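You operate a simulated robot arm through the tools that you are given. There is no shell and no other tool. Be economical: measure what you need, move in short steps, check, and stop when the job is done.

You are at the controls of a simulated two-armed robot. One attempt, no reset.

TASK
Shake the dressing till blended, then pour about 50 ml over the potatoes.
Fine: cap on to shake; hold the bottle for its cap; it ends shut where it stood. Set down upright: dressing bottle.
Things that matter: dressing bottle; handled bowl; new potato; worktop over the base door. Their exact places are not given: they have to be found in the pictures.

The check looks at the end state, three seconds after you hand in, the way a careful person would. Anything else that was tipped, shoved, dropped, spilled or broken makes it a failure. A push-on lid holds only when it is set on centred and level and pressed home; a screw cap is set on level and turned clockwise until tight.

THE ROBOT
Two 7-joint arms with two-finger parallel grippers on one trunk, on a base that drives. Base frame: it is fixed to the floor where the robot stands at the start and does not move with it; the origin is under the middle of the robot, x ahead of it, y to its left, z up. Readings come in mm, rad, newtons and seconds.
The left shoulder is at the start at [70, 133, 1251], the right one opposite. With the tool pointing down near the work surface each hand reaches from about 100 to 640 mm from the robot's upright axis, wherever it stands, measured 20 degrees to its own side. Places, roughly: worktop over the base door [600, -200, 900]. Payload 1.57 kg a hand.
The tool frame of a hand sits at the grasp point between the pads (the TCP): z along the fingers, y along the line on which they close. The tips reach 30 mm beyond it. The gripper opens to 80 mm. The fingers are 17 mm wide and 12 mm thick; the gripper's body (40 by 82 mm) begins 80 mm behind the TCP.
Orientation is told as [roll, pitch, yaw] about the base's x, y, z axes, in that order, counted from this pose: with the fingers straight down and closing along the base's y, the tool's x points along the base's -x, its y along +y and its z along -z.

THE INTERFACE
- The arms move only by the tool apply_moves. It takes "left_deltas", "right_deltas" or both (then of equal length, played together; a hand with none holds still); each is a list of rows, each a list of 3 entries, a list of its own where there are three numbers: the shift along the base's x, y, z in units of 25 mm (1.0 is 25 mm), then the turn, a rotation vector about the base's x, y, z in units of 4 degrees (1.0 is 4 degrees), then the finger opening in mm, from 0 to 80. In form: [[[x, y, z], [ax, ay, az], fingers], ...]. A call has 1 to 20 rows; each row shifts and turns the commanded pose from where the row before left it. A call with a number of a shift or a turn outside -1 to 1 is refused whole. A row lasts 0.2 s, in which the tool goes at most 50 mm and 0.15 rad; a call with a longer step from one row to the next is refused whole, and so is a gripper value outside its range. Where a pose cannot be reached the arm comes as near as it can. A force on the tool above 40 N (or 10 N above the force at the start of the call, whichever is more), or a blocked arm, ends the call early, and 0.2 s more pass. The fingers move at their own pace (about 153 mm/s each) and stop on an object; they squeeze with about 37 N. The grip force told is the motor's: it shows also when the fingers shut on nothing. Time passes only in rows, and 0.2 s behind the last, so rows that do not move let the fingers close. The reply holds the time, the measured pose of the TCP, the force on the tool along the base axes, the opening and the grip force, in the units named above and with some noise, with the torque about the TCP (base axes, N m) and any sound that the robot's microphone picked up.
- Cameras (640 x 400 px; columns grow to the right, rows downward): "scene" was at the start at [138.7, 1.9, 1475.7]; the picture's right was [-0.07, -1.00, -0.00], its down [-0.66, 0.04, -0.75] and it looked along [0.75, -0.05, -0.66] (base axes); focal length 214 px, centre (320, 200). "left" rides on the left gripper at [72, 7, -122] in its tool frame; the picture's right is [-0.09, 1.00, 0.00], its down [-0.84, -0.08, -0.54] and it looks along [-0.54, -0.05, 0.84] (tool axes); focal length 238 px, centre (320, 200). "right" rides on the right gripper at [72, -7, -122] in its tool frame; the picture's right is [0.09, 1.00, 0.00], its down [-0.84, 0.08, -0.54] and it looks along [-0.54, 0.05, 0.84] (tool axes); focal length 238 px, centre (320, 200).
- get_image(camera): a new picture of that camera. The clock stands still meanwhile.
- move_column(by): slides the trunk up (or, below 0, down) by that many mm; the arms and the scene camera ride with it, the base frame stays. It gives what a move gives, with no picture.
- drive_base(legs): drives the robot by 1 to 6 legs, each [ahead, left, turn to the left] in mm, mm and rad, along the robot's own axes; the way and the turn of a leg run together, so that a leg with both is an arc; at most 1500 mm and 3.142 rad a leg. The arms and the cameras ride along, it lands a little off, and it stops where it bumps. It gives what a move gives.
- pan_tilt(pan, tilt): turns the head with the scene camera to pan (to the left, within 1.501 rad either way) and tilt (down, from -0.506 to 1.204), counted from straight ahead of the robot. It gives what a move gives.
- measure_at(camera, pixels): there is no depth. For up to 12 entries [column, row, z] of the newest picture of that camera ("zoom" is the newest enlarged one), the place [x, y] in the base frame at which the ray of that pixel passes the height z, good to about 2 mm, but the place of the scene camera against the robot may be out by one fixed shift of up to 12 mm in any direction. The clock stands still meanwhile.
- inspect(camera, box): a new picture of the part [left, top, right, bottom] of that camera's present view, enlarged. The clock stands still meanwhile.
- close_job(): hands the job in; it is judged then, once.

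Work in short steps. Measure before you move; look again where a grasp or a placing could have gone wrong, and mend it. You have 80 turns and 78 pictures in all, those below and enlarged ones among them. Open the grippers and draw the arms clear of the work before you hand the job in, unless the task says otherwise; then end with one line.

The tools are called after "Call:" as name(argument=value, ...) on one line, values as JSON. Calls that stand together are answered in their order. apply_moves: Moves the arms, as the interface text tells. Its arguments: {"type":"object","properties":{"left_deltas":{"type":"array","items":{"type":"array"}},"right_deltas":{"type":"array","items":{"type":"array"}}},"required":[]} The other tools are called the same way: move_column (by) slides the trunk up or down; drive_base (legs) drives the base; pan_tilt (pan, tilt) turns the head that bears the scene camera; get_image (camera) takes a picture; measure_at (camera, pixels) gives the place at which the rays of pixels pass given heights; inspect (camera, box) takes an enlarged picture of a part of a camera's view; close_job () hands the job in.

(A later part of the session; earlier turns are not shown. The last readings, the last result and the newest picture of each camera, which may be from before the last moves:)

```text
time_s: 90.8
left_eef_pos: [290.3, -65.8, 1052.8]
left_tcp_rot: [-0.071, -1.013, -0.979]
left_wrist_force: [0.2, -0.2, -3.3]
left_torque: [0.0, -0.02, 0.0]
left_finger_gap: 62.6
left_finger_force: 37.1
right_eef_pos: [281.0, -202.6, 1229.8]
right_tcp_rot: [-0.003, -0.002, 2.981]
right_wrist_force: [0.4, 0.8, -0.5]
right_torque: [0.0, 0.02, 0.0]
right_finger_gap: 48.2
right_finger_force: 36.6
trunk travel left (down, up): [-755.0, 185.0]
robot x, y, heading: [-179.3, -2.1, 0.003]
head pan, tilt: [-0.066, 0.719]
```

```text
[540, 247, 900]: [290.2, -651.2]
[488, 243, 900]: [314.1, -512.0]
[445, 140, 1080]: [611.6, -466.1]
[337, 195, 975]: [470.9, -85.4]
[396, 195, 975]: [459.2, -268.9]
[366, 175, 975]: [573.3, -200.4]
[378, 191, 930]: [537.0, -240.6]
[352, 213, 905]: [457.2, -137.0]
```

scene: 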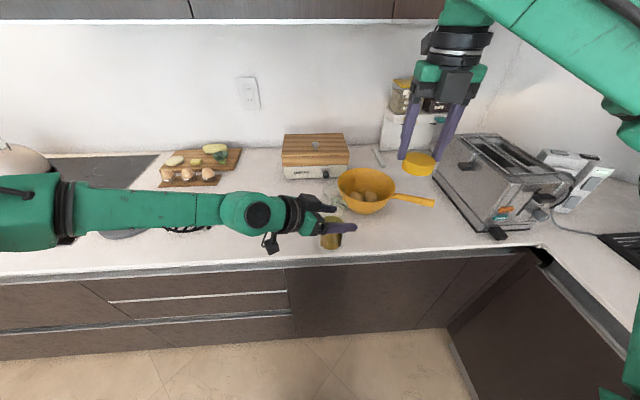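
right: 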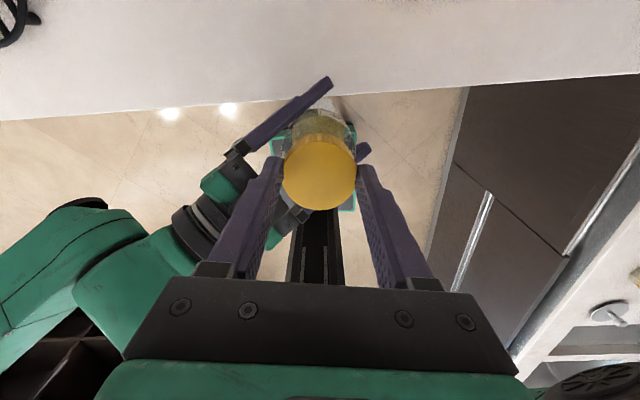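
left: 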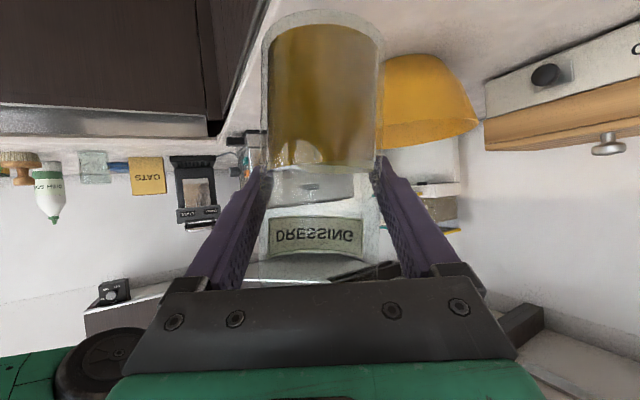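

Call:
inspect(camera="scene", box=[310, 140, 440, 250])

Call:
measure_at(camera="zoom", pixels=[[320, 200, 975]])

```text
3.64 times, centred on (375, 195) of scene
```

zoom: 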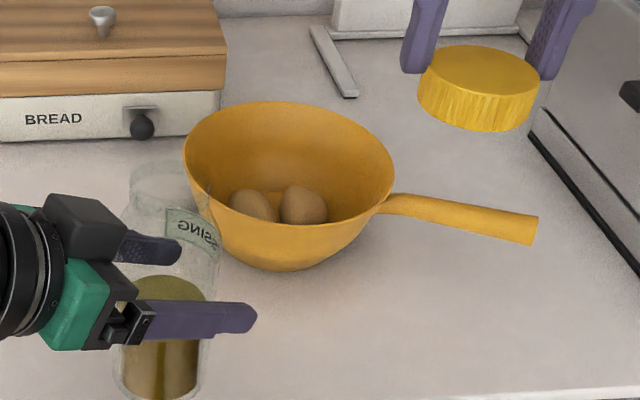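

```text
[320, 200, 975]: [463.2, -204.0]
```

Call:
measure_at(camera="zoom", pixels=[[289, 102, 985], [283, 222, 985], [183, 155, 985], [395, 172, 985], [289, 102, 970], [283, 222, 970], [183, 155, 970], [395, 172, 970], [285, 268, 900], [275, 205, 930]])

```text
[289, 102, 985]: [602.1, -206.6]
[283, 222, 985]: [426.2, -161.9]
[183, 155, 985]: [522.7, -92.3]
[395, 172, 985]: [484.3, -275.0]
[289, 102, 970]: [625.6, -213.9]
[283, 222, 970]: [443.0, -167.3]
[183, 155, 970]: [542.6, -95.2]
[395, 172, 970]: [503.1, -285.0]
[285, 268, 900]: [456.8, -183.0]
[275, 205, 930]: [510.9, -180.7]
```

The bowl centre is at about (528,-193), with its rim near z 980. I raise the trunk 50 mm and drive right, then ahead, so the bottle stands at about (444,-250) for a tilt towards the bowl centre.

Call:
move_column(by=50)

Call:
drive_base(legs=[[0, -184, 0], [154, 0, 0]])

Call:
get_image(camera="scene")

```text
time_s: 91.7
left_eef_pos: [290.3, -66.9, 1101.8]
left_tcp_rot: [-0.071, -1.014, -0.978]
left_wrist_force: [-0.4, 0.2, -2.5]
left_torque: [-0.01, -0.06, -0.04]
left_finger_gap: 62.5
left_finger_force: 36.9
right_eef_pos: [282.0, -203.7, 1279.2]
right_tcp_rot: [-0.003, -0.002, 2.979]
right_wrist_force: [-0.7, 0.6, -0.1]
right_torque: [0.02, -0.04, -0.01]
right_finger_gap: 48.6
right_finger_force: 36.8
trunk travel left (down, up): [-805.0, 135.0]
robot x, y, heading: [-182.5, 2.0, 0.003]
head pan, tilt: [-0.066, 0.719]
```

```text
time_s: 94.2
left_eef_pos: [440.8, -250.9, 1103.3]
left_tcp_rot: [-0.066, -1.013, -0.986]
left_wrist_force: [0.1, -0.6, -2.3]
left_torque: [-0.04, -0.02, 0.03]
left_finger_gap: 62.7
left_finger_force: 36.8
right_eef_pos: [432.8, -389.1, 1280.4]
right_tcp_rot: [-0.006, 0.002, 2.979]
right_wrist_force: [-0.3, 0.3, 0.2]
right_torque: [0.01, -0.02, -0.01]
right_finger_gap: 48.4
right_finger_force: 37.5
trunk travel left (down, up): [-805.0, 135.0]
robot x, y, heading: [-22.7, -182.7, -0.003]
head pan, tilt: [-0.066, 0.719]
```

```text
19 pictures are left
```

scene: 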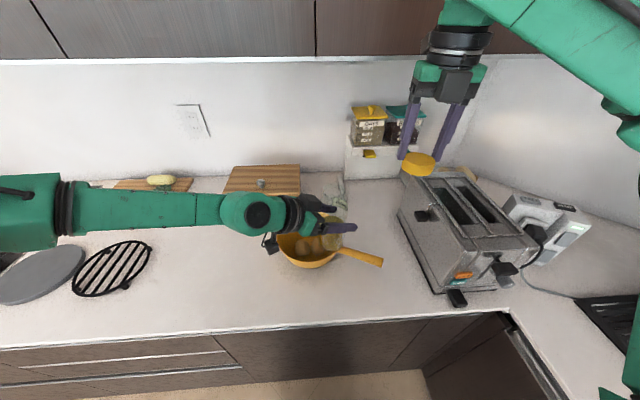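

In place. I tilt the mouth towards the bowl by 60°, still below the pour angle.

Call:
apply_moves(left_deltas=[[[0, 0, 0], [-0.552, 0.834, 0], 40], [[0, 0, 0], [-0.552, 0.834, 0], 40], [[0, 0, 0], [-0.552, 0.834, 0], 40], [[0, 0, 0], [-0.552, 0.834, 0], 40], [[0, 0, 0], [-0.552, 0.834, 0], 40], [[0, 0, 0], [-0.552, 0.834, 0], 40], [[0, 0, 0], [-0.552, 0.834, 0], 40], [[0, 0, 0], [-0.552, 0.834, 0], 40], [[0, 0, 0], [-0.552, 0.834, 0], 40], [[0, 0, 0], [-0.552, 0.834, 0], 40], [[0, 0, 0], [-0.552, 0.834, 0], 40], [[0, 0, 0], [-0.552, 0.834, 0], 40], [[0, 0, 0], [-0.552, 0.834, 0], 40], [[0, 0, 0], [-0.552, 0.834, 0], 40], [[0, 0, 0], [-0.552, 0.834, 0], 40], [[0, 0, 0], [0, 0, 0], 40]])

Call:
inspect(camera="scene", box=[240, 150, 400, 280])

```text
time_s: 97.6
left_eef_pos: [443.7, -249.9, 1102.3]
left_tcp_rot: [-1.345, -0.432, -0.041]
left_wrist_force: [0.4, 0.1, -2.5]
left_torque: [-0.05, -0.04, -0.02]
left_finger_gap: 62.6
left_finger_force: 37.1
right_eef_pos: [436.0, -387.7, 1279.8]
right_tcp_rot: [-0.004, -0.002, 2.978]
right_wrist_force: [-0.4, 0.2, 0.1]
right_torque: [0.01, 0.03, -0.02]
right_finger_gap: 48.4
right_finger_force: 36.5
trunk travel left (down, up): [-805.0, 135.0]
robot x, y, heading: [-26.1, -186.0, -0.003]
head pan, tilt: [-0.066, 0.719]
```

```text
3.08 times, centred on (320, 215) of scene
```

zoom: 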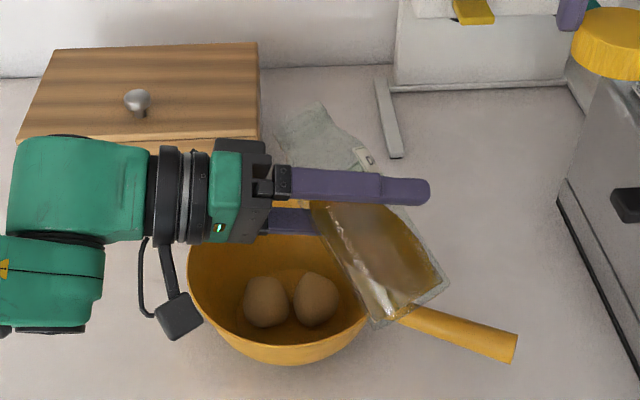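

The mouth is above the bowl's middle by geometry (about (515,-205)). I tilt on to 72° and look for flow.

Call:
apply_moves(left_deltas=[[[0, 0, 0], [-0.552, 0.834, 0], 40], [[0, 0, 0], [-0.552, 0.834, 0], 40], [[0, 0, 0], [-0.552, 0.834, 0], 40], [[0, 0, 0], [0, 0, 0], 40], [[0, 0, 0], [0, 0, 0], 40]])

Call:
inspect(camera="scene", box=[260, 160, 380, 270])

```text
time_s: 98.8
left_eef_pos: [436.5, -242.7, 1108.8]
left_tcp_rot: [-1.469, -0.263, 0.005]
left_wrist_force: [-0.3, -0.2, -3.4]
left_torque: [-0.01, 0.01, 0.01]
left_finger_gap: 62.8
left_finger_force: 36.7
left hand out of reach, approached as far as the arm can: row 1, 2, 3
right_eef_pos: [436.0, -387.9, 1279.4]
right_tcp_rot: [-0.004, -0.003, 2.978]
right_wrist_force: [0.2, 0.1, -0.3]
right_torque: [-0.01, 0.03, 0.02]
right_finger_gap: 48.0
right_finger_force: 37.4
trunk travel left (down, up): [-805.0, 135.0]
robot x, y, heading: [-21.9, -187.0, -0.003]
head pan, tilt: [-0.066, 0.719]
```

```text
3.64 times, centred on (320, 215) of scene
```

zoom: 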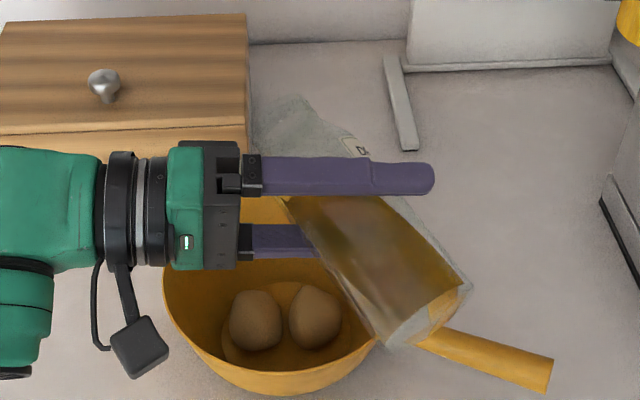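

No flow yet, and the arm nears a wrist limit with the current axis. I try tilting about the hand's own axis (base +y) by 4° steps.

Call:
apply_moves(left_deltas=[[[0, 0, 0], [0, 0.8, 0.08], 40], [[0, 0, 0], [0, 0.8, 0.08], 40], [[0, 0, 0], [0, 0, 0], 40], [[0, 0, 0], [0, 0, 0], 40]])

Call:
inspect(camera="scene", box=[260, 160, 380, 270])

```text
time_s: 99.8
left_eef_pos: [437.0, -242.7, 1108.8]
left_tcp_rot: [-1.467, -0.15, 0.015]
left_wrist_force: [-0.6, 0.0, -3.9]
left_torque: [0.0, -0.02, -0.02]
left_finger_gap: 62.5
left_finger_force: 36.5
right_eef_pos: [436.2, -387.9, 1279.6]
right_tcp_rot: [-0.003, -0.002, 2.978]
right_wrist_force: [-0.3, -0.3, -0.5]
right_torque: [-0.02, -0.02, -0.01]
right_finger_gap: 48.3
right_finger_force: 37.3
trunk travel left (down, up): [-805.0, 135.0]
robot x, y, heading: [-27.0, -182.7, -0.001]
head pan, tilt: [-0.066, 0.719]
```

```text
3.64 times, centred on (320, 215) of scene
```

zoom: 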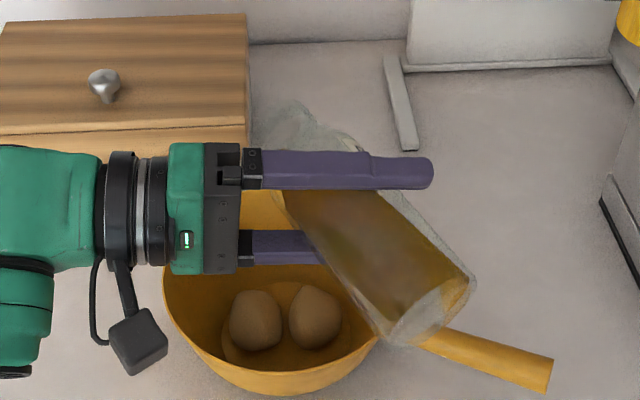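

By the readings the tilt is about 78° and there is still no flow. I tilt 2.5° more and hold.

Call:
apply_moves(left_deltas=[[[0, 0, 0], [0, 0.4, 0.04], 40], [[0, 0, 0], [0, 0.3, 0.03], 40], [[0, 0, 0], [0, 0, 0], 40], [[0, 0, 0], [0, 0, 0], 40]])

Call:
inspect(camera="scene", box=[260, 160, 380, 270])

```text
time_s: 100.8
left_eef_pos: [437.0, -243.4, 1109.2]
left_tcp_rot: [-1.466, -0.101, 0.022]
left_wrist_force: [0.2, -0.2, -2.7]
left_torque: [-0.02, 0.01, -0.01]
left_finger_gap: 62.5
left_finger_force: 37.0
right_eef_pos: [435.9, -387.7, 1280.6]
right_tcp_rot: [-0.004, -0.002, 2.978]
right_wrist_force: [-0.4, -0.1, -0.9]
right_torque: [-0.01, 0.01, 0.0]
right_finger_gap: 48.2
right_finger_force: 36.7
trunk travel left (down, up): [-805.0, 135.0]
robot x, y, heading: [-25.6, -183.1, -0.0]
head pan, tilt: [-0.066, 0.719]
```

```text
3.64 times, centred on (320, 215) of scene
```

zoom: 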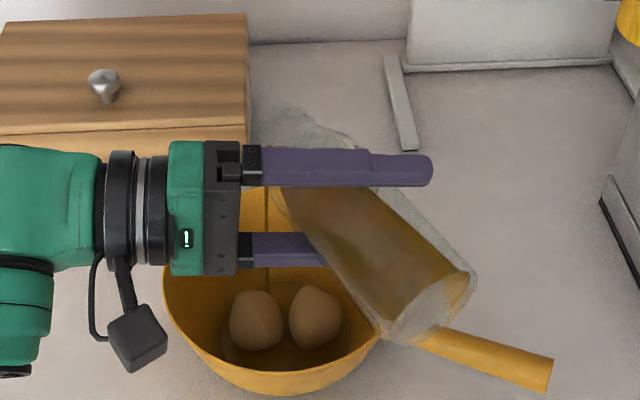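

A thin stream now falls into the bowl (zoom column 267). I hold the angle for 1.6 s and check the flow.

Call:
apply_moves(left_deltas=[[[0, 0, 0], [0, 0, 0], 40], [[0, 0, 0], [0, 0, 0], 40], [[0, 0, 0], [0, 0, 0], 40], [[0, 0, 0], [0, 0, 0], 40], [[0, 0, 0], [0, 0, 0], 40], [[0, 0, 0], [0, 0, 0], 40], [[0, 0, 0], [0, 0, 0], 40]])

Call:
inspect(camera="scene", box=[260, 160, 380, 270])

```text
time_s: 102.4
left_eef_pos: [436.9, -243.0, 1109.2]
left_tcp_rot: [-1.465, -0.1, 0.021]
left_wrist_force: [-0.5, -0.8, -2.3]
left_torque: [-0.02, -0.04, 0.01]
left_finger_gap: 62.4
left_finger_force: 36.9
right_eef_pos: [434.9, -388.2, 1279.9]
right_tcp_rot: [-0.005, -0.002, 2.976]
right_wrist_force: [-0.4, 0.3, -0.9]
right_torque: [-0.01, 0.0, -0.01]
right_finger_gap: 48.4
right_finger_force: 36.4
trunk travel left (down, up): [-805.0, 135.0]
robot x, y, heading: [-27.4, -183.9, -0.0]
head pan, tilt: [-0.066, 0.719]
```

```text
3.64 times, centred on (320, 215) of scene
```

zoom: 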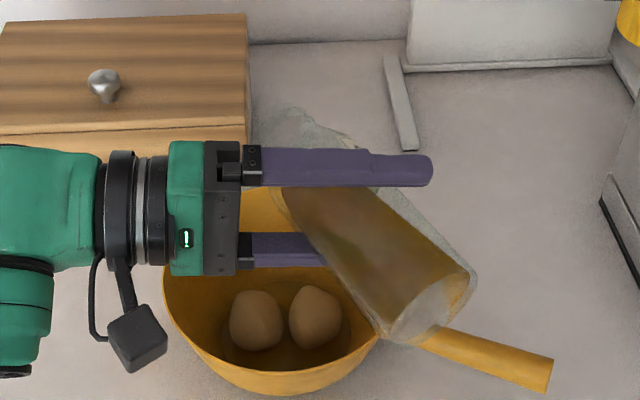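

The stream stopped at this angle, so the flow is set by tilt (roughly 9 ml per degree). I tilt 3° more and hold until it stops.

Call:
apply_moves(left_deltas=[[[0, 0, 0], [0, 0.45, 0.04], 40], [[0, 0, 0], [0, 0.45, 0.04], 40], [[0, 0, 0], [0, 0, 0], 40], [[0, 0, 0], [0, 0, 0], 40], [[0, 0, 0], [0, 0, 0], 40], [[0, 0, 0], [0, 0, 0], 40], [[0, 0, 0], [0, 0, 0], 40], [[0, 0, 0], [0, 0, 0], 40], [[0, 0, 0], [0, 0, 0], 40], [[0, 0, 0], [0, 0, 0], 40], [[0, 0, 0], [0, 0, 0], 40], [[0, 0, 0], [0, 0, 0], 40]])

Call:
inspect(camera="scene", box=[260, 160, 380, 270])

```text
time_s: 105.0
left_eef_pos: [437.7, -243.8, 1109.3]
left_tcp_rot: [-1.465, -0.038, 0.027]
left_wrist_force: [0.0, 0.1, -2.5]
left_torque: [-0.03, 0.02, 0.03]
left_finger_gap: 62.7
left_finger_force: 37.4
right_eef_pos: [434.9, -388.0, 1279.6]
right_tcp_rot: [-0.003, -0.002, 2.978]
right_wrist_force: [-0.3, -0.5, -0.9]
right_torque: [0.02, -0.01, -0.02]
right_finger_gap: 48.4
right_finger_force: 37.1
trunk travel left (down, up): [-805.0, 135.0]
robot x, y, heading: [-24.4, -187.8, -0.004]
head pan, tilt: [-0.066, 0.719]
```

```text
3.64 times, centred on (320, 215) of scene
```

zoom: 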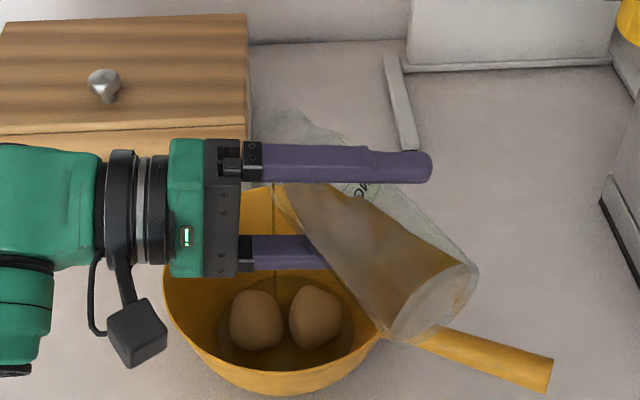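

Thin stream still running, pool growing. I bring the bottle back upright to check the level.

Call:
apply_moves(left_deltas=[[[0, 0, 0], [0, -0.8, -0.08], 40], [[0, 0, 0], [0, -0.8, -0.08], 40], [[0, 0, 0], [0, -0.8, -0.08], 40], [[0, 0, 0], [0, -0.8, -0.08], 40], [[0, 0, 0], [0.552, -0.834, 0], 40], [[0, 0, 0], [0.552, -0.834, 0], 40], [[0, 0, 0], [0.552, -0.834, 0], 40], [[0, 0, 0], [0.552, -0.834, 0], 40], [[0, 0, 0], [0.552, -0.834, 0], 40], [[0, 0, 0], [0.552, -0.834, 0], 40], [[0, 0, 0], [0.552, -0.834, 0], 40], [[0, 0, 0], [0.552, -0.834, 0], 40], [[0, 0, 0], [0.552, -0.834, 0], 40], [[0, 0, 0], [0.552, -0.834, 0], 40], [[0, 0, 0], [0.552, -0.834, 0], 40], [[0, 0, 0], [0.552, -0.834, 0], 40], [[0, 0, 0], [0.552, -0.834, 0], 40], [[0, 0, 0], [0.552, -0.834, 0], 40], [[0, 0, 0], [0.552, -0.834, 0], 40], [[0, 0, 0], [0.552, -0.834, 0], 40]])

Call:
apply_moves(left_deltas=[[[0, 0, 0], [0.552, -0.834, 0], 40], [[0, 0, 0], [0.552, -0.834, 0], 40], [[0, 0, 0], [0, 0, 0], 40], [[0, 0, 0], [0, 0, 0], 40], [[0, 0, 0], [0, 0, 0], 40]])

Call:
get_image(camera="left")

```text
time_s: 109.2
left_eef_pos: [436.9, -244.8, 1109.4]
left_tcp_rot: [-0.329, -0.997, -0.765]
left_wrist_force: [0.2, -0.2, -2.8]
left_torque: [-0.01, -0.05, -0.03]
left_finger_gap: 62.7
left_finger_force: 36.7
right_eef_pos: [435.0, -389.4, 1279.6]
right_tcp_rot: [-0.003, 0.0, 2.976]
right_wrist_force: [-0.2, 0.6, -0.2]
right_torque: [-0.04, 0.0, 0.01]
right_finger_gap: 48.2
right_finger_force: 37.2
trunk travel left (down, up): [-805.0, 135.0]
robot x, y, heading: [-22.5, -184.7, -0.003]
head pan, tilt: [-0.066, 0.719]
```

```text
time_s: 110.4
left_eef_pos: [436.2, -244.2, 1111.1]
left_tcp_rot: [-0.071, -1.013, -0.984]
left_wrist_force: [0.0, -0.9, -2.4]
left_torque: [-0.05, -0.03, -0.01]
left_finger_gap: 62.9
left_finger_force: 36.7
right_eef_pos: [435.3, -388.6, 1279.0]
right_tcp_rot: [-0.005, -0.001, 2.978]
right_wrist_force: [-0.1, 0.8, -0.2]
right_torque: [0.01, 0.02, 0.02]
right_finger_gap: 48.1
right_finger_force: 36.8
trunk travel left (down, up): [-805.0, 135.0]
robot x, y, heading: [-24.5, -183.4, -0.004]
head pan, tilt: [-0.066, 0.719]
```

```text
12 pictures are left
```

left: 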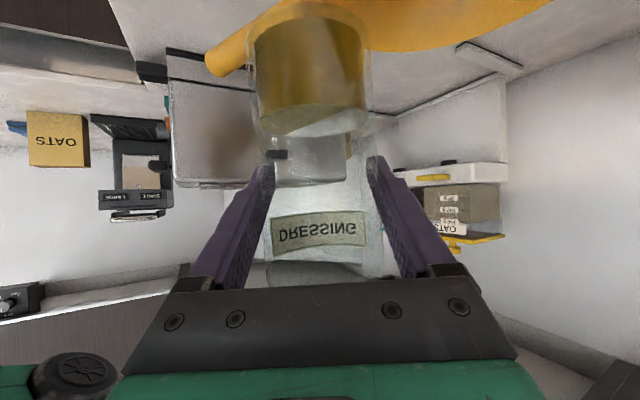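

The surface now lies about 18–20 mm lower than before (58 → about 40 mm of liquid), which is close to 50 ml. I drive back, left and ahead so the bottle hangs over its original place at (486,184).

Call:
drive_base(legs=[[-130, 0, 0], [0, 428, 0], [156, 0, 0]])

Call:
get_image(camera="scene")

```text
time_s: 115.0
left_eef_pos: [458.4, 190.0, 1110.5]
left_tcp_rot: [-0.066, -1.014, -0.982]
left_wrist_force: [-0.6, -1.0, -2.7]
left_torque: [-0.02, 0.0, 0.01]
left_finger_gap: 62.6
left_finger_force: 36.8
right_eef_pos: [456.7, 45.1, 1281.3]
right_tcp_rot: [-0.004, 0.003, 2.983]
right_wrist_force: [0.3, -1.0, -0.3]
right_torque: [0.02, -0.03, 0.01]
right_finger_gap: 48.2
right_finger_force: 37.5
trunk travel left (down, up): [-805.0, 135.0]
robot x, y, heading: [0.3, 247.9, 0.007]
head pan, tilt: [-0.066, 0.719]
```

```text
11 pictures are left
```

scene: 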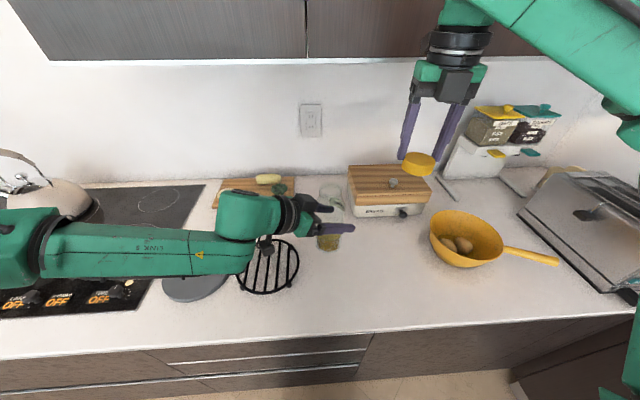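

I shift the bottle over its spot and lower the trunk 115 mm.

Call:
apply_moves(left_deltas=[[[0.48, -0.16, 0], [0, 0, 0], 40], [[0.48, -0.16, 0], [0, 0, 0], 40], [[0, 0, 0], [0, 0, 0], 40]])

Call:
move_column(by=-115)

Call:
get_image(camera="left")

```text
time_s: 115.8
left_eef_pos: [484.9, 181.7, 1108.6]
left_tcp_rot: [-0.072, -1.014, -0.977]
left_wrist_force: [0.5, 0.0, -2.5]
left_torque: [-0.02, 0.0, 0.02]
left_finger_gap: 62.5
left_finger_force: 36.9
right_eef_pos: [461.1, 45.1, 1278.8]
right_tcp_rot: [-0.005, -0.002, 2.983]
right_wrist_force: [0.6, 0.3, -0.1]
right_torque: [-0.03, 0.0, -0.02]
right_finger_gap: 48.2
right_finger_force: 37.4
trunk travel left (down, up): [-805.0, 135.0]
robot x, y, heading: [3.1, 245.5, 0.002]
head pan, tilt: [-0.066, 0.719]
```

```text
time_s: 117.2
left_eef_pos: [484.6, 181.1, 994.9]
left_tcp_rot: [-0.071, -1.012, -0.976]
left_wrist_force: [-0.1, 0.1, -3.1]
left_torque: [-0.03, -0.01, -0.01]
left_finger_gap: 62.5
left_finger_force: 37.0
right_eef_pos: [459.9, 44.2, 1164.4]
right_tcp_rot: [-0.004, 0.001, 2.983]
right_wrist_force: [-0.6, 0.1, -1.1]
right_torque: [0.01, -0.01, 0.03]
right_finger_gap: 48.3
right_finger_force: 37.0
trunk travel left (down, up): [-690.0, 250.0]
robot x, y, heading: [-2.2, 248.1, 0.003]
head pan, tilt: [-0.066, 0.719]
```

```text
10 pictures are left
```

left: 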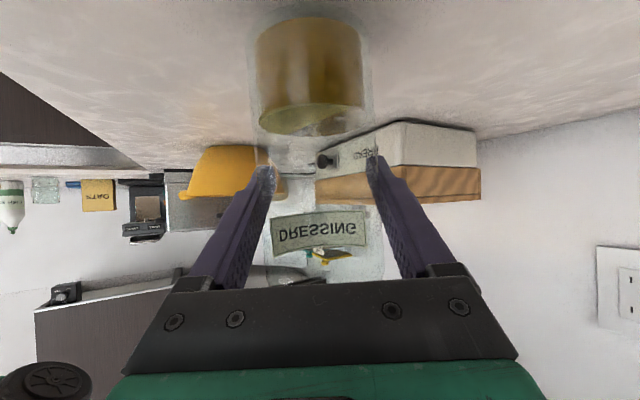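

I lower in 2.5 mm steps and watch for contact.

Call:
apply_moves(left_deltas=[[[0, 0, -0.1], [0, 0, 0], 40], [[0, 0, -0.1], [0, 0, 0], 40], [[0, 0, -0.1], [0, 0, 0], 40], [[0, 0, -0.08], [0, 0, 0], 40], [[0, 0, 0], [0, 0, 0], 40]])

```text
time_s: 118.4
left_eef_pos: [485.9, 182.0, 984.1]
left_tcp_rot: [-0.07, -1.013, -0.978]
left_wrist_force: [-0.3, -0.5, -2.9]
left_torque: [-0.04, -0.04, 0.02]
left_finger_gap: 62.7
left_finger_force: 37.0
right_eef_pos: [460.5, 43.9, 1164.7]
right_tcp_rot: [-0.004, 0.001, 2.984]
right_wrist_force: [0.7, -0.4, 0.4]
right_torque: [0.0, -0.02, 0.01]
right_finger_gap: 48.2
right_finger_force: 37.2
trunk travel left (down, up): [-690.0, 250.0]
robot x, y, heading: [-0.2, 245.1, 0.003]
head pan, tilt: [-0.066, 0.719]
```

No contact yet at 984, so I continue down in smaller steps.

Call:
apply_moves(left_deltas=[[[0, 0, -0.06], [0, 0, 0], 40], [[0, 0, -0.06], [0, 0, 0], 40], [[0, 0, -0.06], [0, 0, 0], 40], [[0, 0, 0], [0, 0, 0], 40]])

```text
time_s: 119.4
left_eef_pos: [483.7, 181.3, 979.6]
left_tcp_rot: [-0.073, -1.013, -0.978]
left_wrist_force: [0.3, 0.1, -2.7]
left_torque: [-0.01, -0.03, 0.02]
left_finger_gap: 62.5
left_finger_force: 37.0
right_eef_pos: [460.0, 44.7, 1165.3]
right_tcp_rot: [-0.004, 0.0, 2.984]
right_wrist_force: [-0.7, -0.3, -0.4]
right_torque: [0.02, 0.01, 0.0]
right_finger_gap: 48.5
right_finger_force: 36.8
trunk travel left (down, up): [-690.0, 250.0]
robot x, y, heading: [-1.3, 246.6, 0.004]
head pan, tilt: [-0.066, 0.719]
```

Call:
apply_moves(left_deltas=[[[0, 0, -0.06], [0, 0, 0], 40], [[0, 0, -0.06], [0, 0, 0], 40], [[0, 0, -0.06], [0, 0, 0], 40], [[0, 0, 0], [0, 0, 0], 40]])

Call:
inspect(camera="scene", box=[290, 150, 390, 250])

```text
time_s: 120.4
left_eef_pos: [484.0, 182.0, 978.4]
left_tcp_rot: [-0.066, -1.016, -0.982]
left_wrist_force: [1.3, -0.7, 7.8]
left_torque: [-0.01, -0.37, -0.05]
left_finger_gap: 62.6
left_finger_force: 36.9
right_eef_pos: [459.1, 44.7, 1165.4]
right_tcp_rot: [-0.002, -0.001, 2.982]
right_wrist_force: [0.6, 0.1, -0.6]
right_torque: [-0.02, 0.01, 0.02]
right_finger_gap: 48.3
right_finger_force: 37.2
trunk travel left (down, up): [-690.0, 250.0]
robot x, y, heading: [-4.1, 243.8, -0.0]
head pan, tilt: [-0.066, 0.719]
```

```text
4.00 times, centred on (340, 200) of scene
```

zoom: 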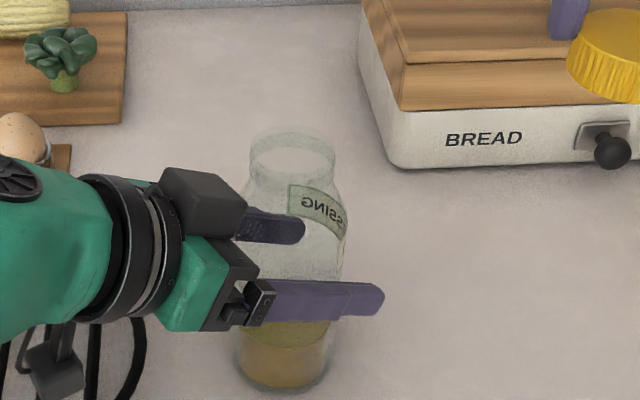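

Contact made (force reversed to +8 N at z 978). I open the left fingers so the bottle settles flat, then regrip it standing.

Call:
apply_moves(left_deltas=[[[0, 0, 0], [0, 0, 0], 68], [[0, 0, 0], [0, 0, 0], 72], [[0, 0, 0], [0, 0, 0], 72], [[0, 0, 0], [0, 0, 0], 72], [[0, 0, 0], [0, 0, 0], 40], [[0, 0, 0], [0, 0, 0], 40], [[0, 0, 0], [0, 0, 0], 40]])

```text
time_s: 122.0
left_eef_pos: [484.4, 181.2, 976.0]
left_tcp_rot: [-0.07, -1.012, -0.979]
left_wrist_force: [1.4, -0.2, 1.2]
left_torque: [0.03, -0.13, -0.04]
left_finger_gap: 62.2
left_finger_force: 36.8
right_eef_pos: [460.6, 44.5, 1165.1]
right_tcp_rot: [-0.002, -0.001, 2.982]
right_wrist_force: [0.7, 0.8, -0.3]
right_torque: [0.01, 0.04, -0.02]
right_finger_gap: 48.4
right_finger_force: 37.2
trunk travel left (down, up): [-690.0, 250.0]
robot x, y, heading: [-0.2, 249.2, 0.001]
head pan, tilt: [-0.066, 0.719]
```

The bottle stands upright and is held. I look with the right camera to locate its mouth.

Call:
get_image(camera="right")

```text
8 pictures are left
```

right: 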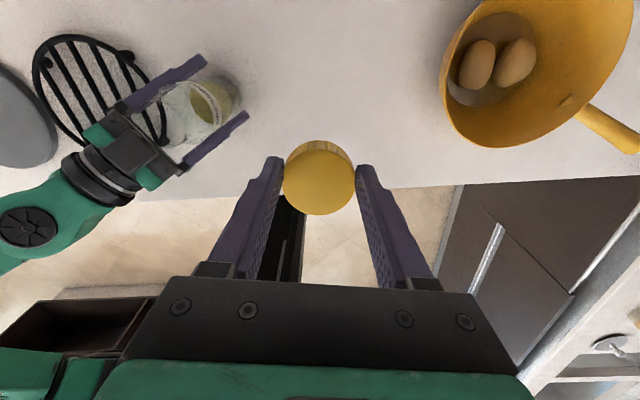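

Call:
inspect(camera="right", box=[110, 50, 260, 180])

```text
3.08 times, centred on (185, 115) of right
```

zoom: 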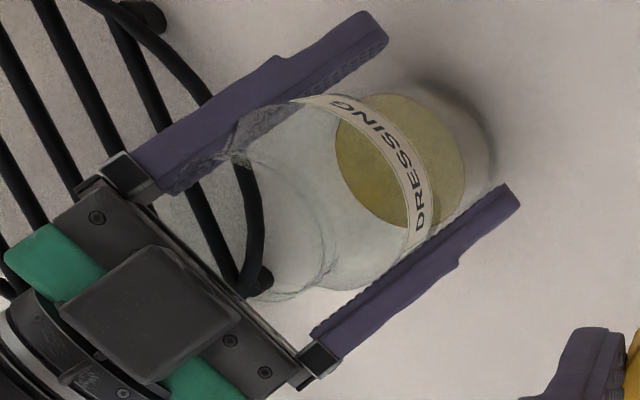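

Call:
measure_at(camera="zoom", pixels=[[400, 160, 937], [335, 160, 937], [465, 160, 937], [400, 93, 937], [400, 228, 937], [280, 225, 1065], [270, 225, 1065], [245, 155, 1065], [270, 300, 1065], [325, 270, 1065]])

Call:
measure_at(camera="scene", pixels=[[333, 187.5, 1065], [333, 186, 1065], [322.5, 189, 1065], [343.5, 189, 1065]])

```text
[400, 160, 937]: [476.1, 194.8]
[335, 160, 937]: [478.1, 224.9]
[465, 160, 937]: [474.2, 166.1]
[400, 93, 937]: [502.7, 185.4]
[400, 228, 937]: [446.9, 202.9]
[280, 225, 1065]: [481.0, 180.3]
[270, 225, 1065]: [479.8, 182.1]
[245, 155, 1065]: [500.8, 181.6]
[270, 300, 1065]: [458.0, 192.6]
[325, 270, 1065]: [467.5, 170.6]
```

```text
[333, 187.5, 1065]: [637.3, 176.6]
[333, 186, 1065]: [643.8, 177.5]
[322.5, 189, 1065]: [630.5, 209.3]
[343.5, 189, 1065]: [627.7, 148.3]
```

The bottle axis comes out near (478,190), consistent with the left grip line. I measure the cap's place in the right fingers.

Call:
inspect(camera="right", box=[265, 120, 375, 230])

Call:
measure_at(camera="zoom", pixels=[[320, 200, 1141]])

```text
3.64 times, centred on (320, 175) of right
```

zoom: 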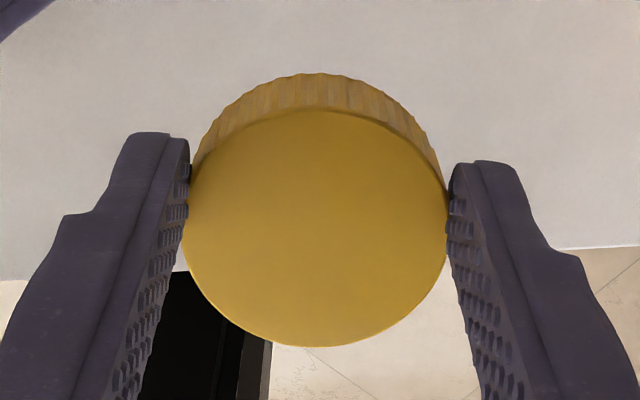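

```text
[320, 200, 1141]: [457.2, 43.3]
```

Call:
measure_at(camera="zoom", pixels=[[315, 226, 1141], [183, 226, 1141], [447, 226, 1141], [315, 105, 1141], [315, 346, 1141], [315, 226, 1146], [315, 346, 1146], [315, 105, 1146]])

```text
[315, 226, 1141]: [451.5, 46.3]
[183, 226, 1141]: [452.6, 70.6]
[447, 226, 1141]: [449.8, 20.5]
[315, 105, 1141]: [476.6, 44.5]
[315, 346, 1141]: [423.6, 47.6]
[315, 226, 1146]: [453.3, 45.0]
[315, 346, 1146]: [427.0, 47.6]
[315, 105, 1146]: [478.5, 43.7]
```

The cap centre sits at TCP + (-8.5,+1) and its top about 21 mm below the TCP. I move it over the bottle axis and check with the scene camera.

Call:
apply_moves(right_deltas=[[[0.18, 0.9, 0], [0, 0, 0], 30], [[0.18, 0.98, 0], [0, 0, 0], 30], [[0.18, 0.98, 0], [0, 0, 0], 30], [[0.18, 0.98, 0], [0, 0, 0], 30], [[0.18, 0.98, 0], [0, 0, 0], 30], [[0.17, 0.97, -0.3], [0, 0, 0], 30], [[0, 0, -0.6], [0, 0, 0], 30], [[0, 0, -0.5], [0, 0, 0], 30], [[0, 0, 0], [0, 0, 0], 30]])

Call:
inspect(camera="scene", box=[280, 120, 390, 230])

```text
time_s: 124.0
left_eef_pos: [483.9, 182.1, 976.6]
left_tcp_rot: [-0.07, -1.011, -0.979]
left_wrist_force: [0.8, 0.4, 4.5]
left_torque: [0.27, -0.21, -0.01]
left_finger_gap: 62.7
left_finger_force: 37.4
right_eef_pos: [486.8, 190.8, 1130.5]
right_tcp_rot: [-0.005, -0.001, 2.983]
right_wrist_force: [0.4, -0.3, -0.6]
right_torque: [-0.01, 0.0, -0.03]
right_finger_gap: 48.2
right_finger_force: 37.8
trunk travel left (down, up): [-690.0, 250.0]
robot x, y, heading: [-0.9, 247.4, 0.002]
head pan, tilt: [-0.066, 0.719]
```

```text
3.64 times, centred on (335, 175) of scene
```

zoom: 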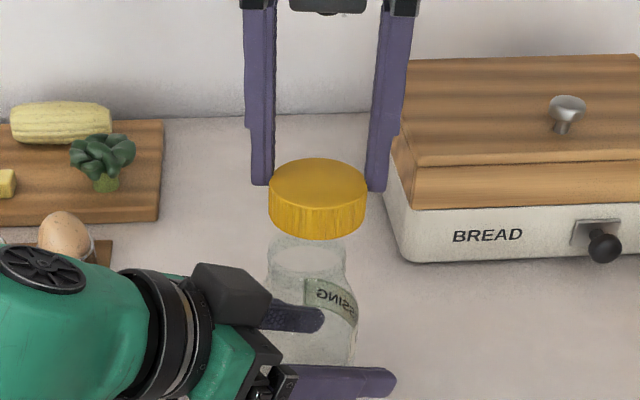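

The cap looks about 3 px right of the mouth, so I quantify with the same camera.

Call:
measure_at(camera="zoom", pixels=[[318, 184, 1109], [318, 158, 1109], [318, 210, 1109], [269, 190, 1109], [367, 190, 1109], [308, 253, 1062], [269, 255, 1062], [346, 255, 1062], [308, 234, 1062], [308, 270, 1062]])

```text
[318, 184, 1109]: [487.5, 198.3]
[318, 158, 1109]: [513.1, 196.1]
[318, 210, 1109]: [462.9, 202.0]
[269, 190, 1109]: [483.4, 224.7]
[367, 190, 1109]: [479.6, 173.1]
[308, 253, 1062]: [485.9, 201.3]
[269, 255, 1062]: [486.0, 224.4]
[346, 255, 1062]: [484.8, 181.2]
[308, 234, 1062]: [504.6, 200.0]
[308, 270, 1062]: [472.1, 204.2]
```

The cap needs about +3.5 mm in y and -1 mm in x. I correct and lower.

Call:
apply_moves(right_deltas=[[[-0.04, 0.14, 0], [0, 0, 0], 30], [[0, 0, -0.4], [0, 0, 0], 30], [[0, 0, -0.4], [0, 0, 0], 30], [[0, 0, -0.2], [0, 0, 0], 30], [[0, 0, -0.1], [0, 0, 0], 30], [[0, 0, 0], [0, 0, 0], 30]])

```text
time_s: 125.4
left_eef_pos: [484.1, 181.3, 975.8]
left_tcp_rot: [-0.066, -1.013, -0.981]
left_wrist_force: [9.0, -1.7, -2.3]
left_torque: [0.04, -0.7, -0.28]
left_finger_gap: 62.5
left_finger_force: 36.9
right_eef_pos: [484.8, 192.1, 1104.4]
right_tcp_rot: [-0.007, 0.004, 2.982]
right_wrist_force: [-0.2, 0.4, 27.0]
right_torque: [0.14, -0.35, -0.03]
right_finger_gap: 48.4
right_finger_force: 36.8
trunk travel left (down, up): [-690.0, 250.0]
robot x, y, heading: [3.8, 244.8, 0.003]
head pan, tilt: [-0.066, 0.719]
```

Contact of 27 N at z 1104. I ease up 1.5 mm and look at the seating.

Call:
apply_moves(right_deltas=[[[0, 0, -0.0], [0, 0, 0], 30], [[0, 0, 0.05], [0, 0, 0], 30]])

Call:
inspect(camera="scene", box=[300, 145, 370, 215])

```text
time_s: 126.0
left_eef_pos: [483.6, 181.7, 976.7]
left_tcp_rot: [-0.07, -1.011, -0.981]
left_wrist_force: [9.6, 0.7, -3.2]
left_torque: [0.04, -0.75, -0.21]
left_finger_gap: 62.9
left_finger_force: 37.4
right_eef_pos: [485.2, 192.5, 1105.2]
right_tcp_rot: [-0.003, 0.002, 2.982]
right_wrist_force: [0.4, -0.9, 28.4]
right_torque: [0.07, -0.42, -0.02]
right_finger_gap: 48.5
right_finger_force: 37.5
trunk travel left (down, up): [-690.0, 250.0]
robot x, y, heading: [-3.4, 248.7, 0.006]
head pan, tilt: [-0.066, 0.719]
```

```text
5.71 times, centred on (335, 180) of scene
5 turns are left
```

zoom: 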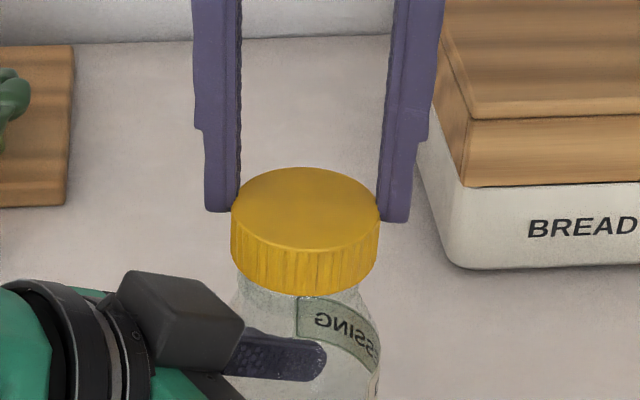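

The cap sits level and centred on the neck, but the fingers hold it off-axis. With few turns left, I reopen, recentre on the cap axis and lower for a fuller grip. Then I screw clockwise about 190° while following down.

Call:
apply_moves(right_deltas=[[[0, 0, 0], [0, 0, 0], 60], [[0, 0, 0], [0, 0, 0], 78], [[0, 0, 0], [0, 0, 0], 78], [[-0.33, 0.06, 0], [0, 0, 0], 78], [[0, 0, -0.28], [0, 0, 0], 78], [[0, 0, -0.26], [0, 0, 0], 78], [[0, 0, 0], [0, 0, 0], 78], [[0, 0, 0], [0, 0, 0], 45], [[0, 0, 0], [0, 0, 0], 30], [[0, 0, 0], [0, 0, 0], 30]])

Call:
apply_moves(right_deltas=[[[0, 0, -0.03], [0, 0, -0.5], 30], [[0, 0, -0.03], [0, 0, -1], 30], [[0, 0, -0.003], [0, 0, -1], 30], [[0, 0, -0.003], [0, 0, -1], 30], [[0, 0, -0.003], [0, 0, -1], 30], [[0, 0, -0.003], [0, 0, -1], 30], [[0, 0, -0.003], [0, 0, -1], 30], [[0, 0, -0.003], [0, 0, -1], 30], [[0, 0, -0.003], [0, 0, -1], 30], [[0, 0, -0.003], [0, 0, -1], 30], [[0, 0, -0.003], [0, 0, -1], 30], [[0, 0, -0.003], [0, 0, -1], 30], [[0, 0, -0.003], [0, 0, -1], 30], [[0, 0, -0.003], [0, 0, -1], 30], [[0, 0, -0.003], [0, 0, -1], 30], [[0, 0, -0.003], [0, 0, -1], 30]])

Call:
apply_moves(right_deltas=[[[0, 0, -0.003], [0, 0, -1], 30], [[0, 0, -0.003], [0, 0, -1], 30], [[0, 0, -0.003], [0, 0, -1], 30], [[0, 0, -0.003], [0, 0, -1], 30], [[0, 0, -0.003], [0, 0, -1], 30], [[0, 0, -0.003], [0, 0, -1], 30], [[0, 0, -0.003], [0, 0, -1], 30], [[0, 0, -0.003], [0, 0, -1], 30], [[0, 0, -0.003], [0, 0, -1], 30], [[0, 0, -0.003], [0, 0, -1], 30], [[0, 0, -0.003], [0, 0, -1], 30], [[0, 0, -0.003], [0, 0, -1], 30], [[0, 0, -0.003], [0, 0, -1], 30], [[0, 0, -0.003], [0, 0, -1], 30], [[0, 0, -0.003], [0, 0, -1], 30], [[0, 0, -0.003], [0, 0, -1], 30]])

Call:
apply_moves(right_deltas=[[[0, 0, -0.003], [0, 0, -1], 30], [[0, 0, -0.003], [0, 0, -1], 30], [[0, 0, -0.003], [0, 0, -1], 30], [[0, 0, -0.003], [0, 0, -1], 30], [[0, 0, -0.003], [0, 0, -1], 30], [[0, 0, -0.003], [0, 0, -1], 30], [[0, 0, -0.003], [0, 0, -1], 30], [[0, 0, -0.003], [0, 0, -1], 30], [[0, 0, -0.003], [0, 0, -1], 30], [[0, 0, -0.003], [0, 0, -1], 30], [[0, 0, -0.003], [0, 0, -1], 30], [[0, 0, -0.003], [0, 0, -1], 30]])

Call:
inspect(camera="scene", box=[290, 140, 390, 240])

```text
time_s: 128.2
left_eef_pos: [483.7, 180.8, 976.3]
left_tcp_rot: [-0.069, -1.012, -0.982]
left_wrist_force: [0.8, -12.3, 1.2]
left_torque: [1.08, -0.12, 0.1]
left_finger_gap: 62.7
left_finger_force: 37.4
right_eef_pos: [477.1, 195.6, 1090.9]
right_tcp_rot: [-0.004, -0.002, 2.984]
right_wrist_force: [-0.6, 11.5, 0.3]
right_torque: [0.4, 0.03, 0.0]
right_finger_gap: 49.5
right_finger_force: 37.6
trunk travel left (down, up): [-690.0, 250.0]
robot x, y, heading: [-0.9, 245.3, 0.003]
head pan, tilt: [-0.066, 0.719]
```

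```text
time_s: 131.6
left_eef_pos: [482.8, 181.0, 977.7]
left_tcp_rot: [-0.07, -1.012, -0.982]
left_wrist_force: [-10.7, -11.9, -12.8]
left_torque: [0.41, -1.53, 0.18]
left_finger_gap: 62.8
left_finger_force: 37.1
right_eef_pos: [475.3, 194.1, 1088.5]
right_tcp_rot: [-0.007, 0.0, 1.9]
right_wrist_force: [11.3, 8.6, 26.0]
right_torque: [0.03, -0.34, 0.01]
right_finger_gap: 48.7
right_finger_force: 36.6
trunk travel left (down, up): [-690.0, 250.0]
robot x, y, heading: [-2.0, 241.9, 0.01]
head pan, tilt: [-0.066, 0.719]
```

```text
time_s: 135.0
left_eef_pos: [482.0, 181.4, 975.7]
left_tcp_rot: [-0.071, -1.011, -0.98]
left_wrist_force: [-21.0, 0.5, -12.7]
left_torque: [-0.3, -1.76, 0.18]
left_finger_gap: 63.2
left_finger_force: 36.5
right_eef_pos: [478.0, 193.5, 1086.4]
right_tcp_rot: [-0.006, -0.002, 0.78]
right_wrist_force: [18.8, -1.6, 19.2]
right_torque: [-0.31, -0.3, 0.0]
right_finger_gap: 48.3
right_finger_force: 37.0
trunk travel left (down, up): [-690.0, 250.0]
robot x, y, heading: [-4.1, 248.7, 0.005]
head pan, tilt: [-0.066, 0.719]
```

```text
time_s: 137.6
left_eef_pos: [482.8, 181.7, 976.4]
left_tcp_rot: [-0.07, -1.013, -0.98]
left_wrist_force: [-16.7, 3.9, -13.4]
left_torque: [-0.09, -1.02, 0.2]
left_finger_gap: 63.2
left_finger_force: 37.1
right_eef_pos: [476.2, 194.2, 1084.8]
right_tcp_rot: [-0.004, -0.004, -0.058]
right_wrist_force: [15.4, -2.4, 20.1]
right_torque: [-0.29, -0.26, -0.02]
right_finger_gap: 48.3
right_finger_force: 37.4
trunk travel left (down, up): [-690.0, 250.0]
robot x, y, heading: [0.0, 250.3, 0.009]
head pan, tilt: [-0.066, 0.719]
```

```text
4.00 times, centred on (340, 190) of scene
4 turns are left
```

zoom: 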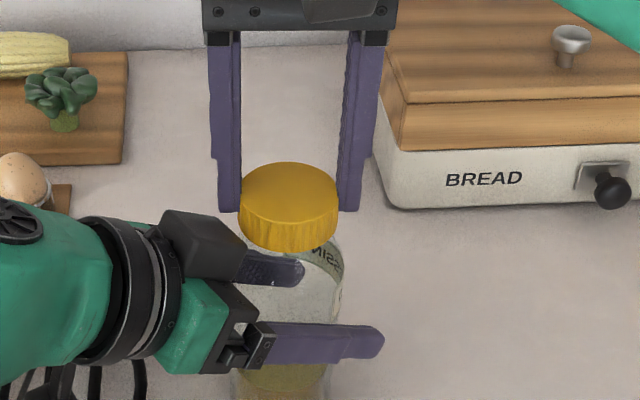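

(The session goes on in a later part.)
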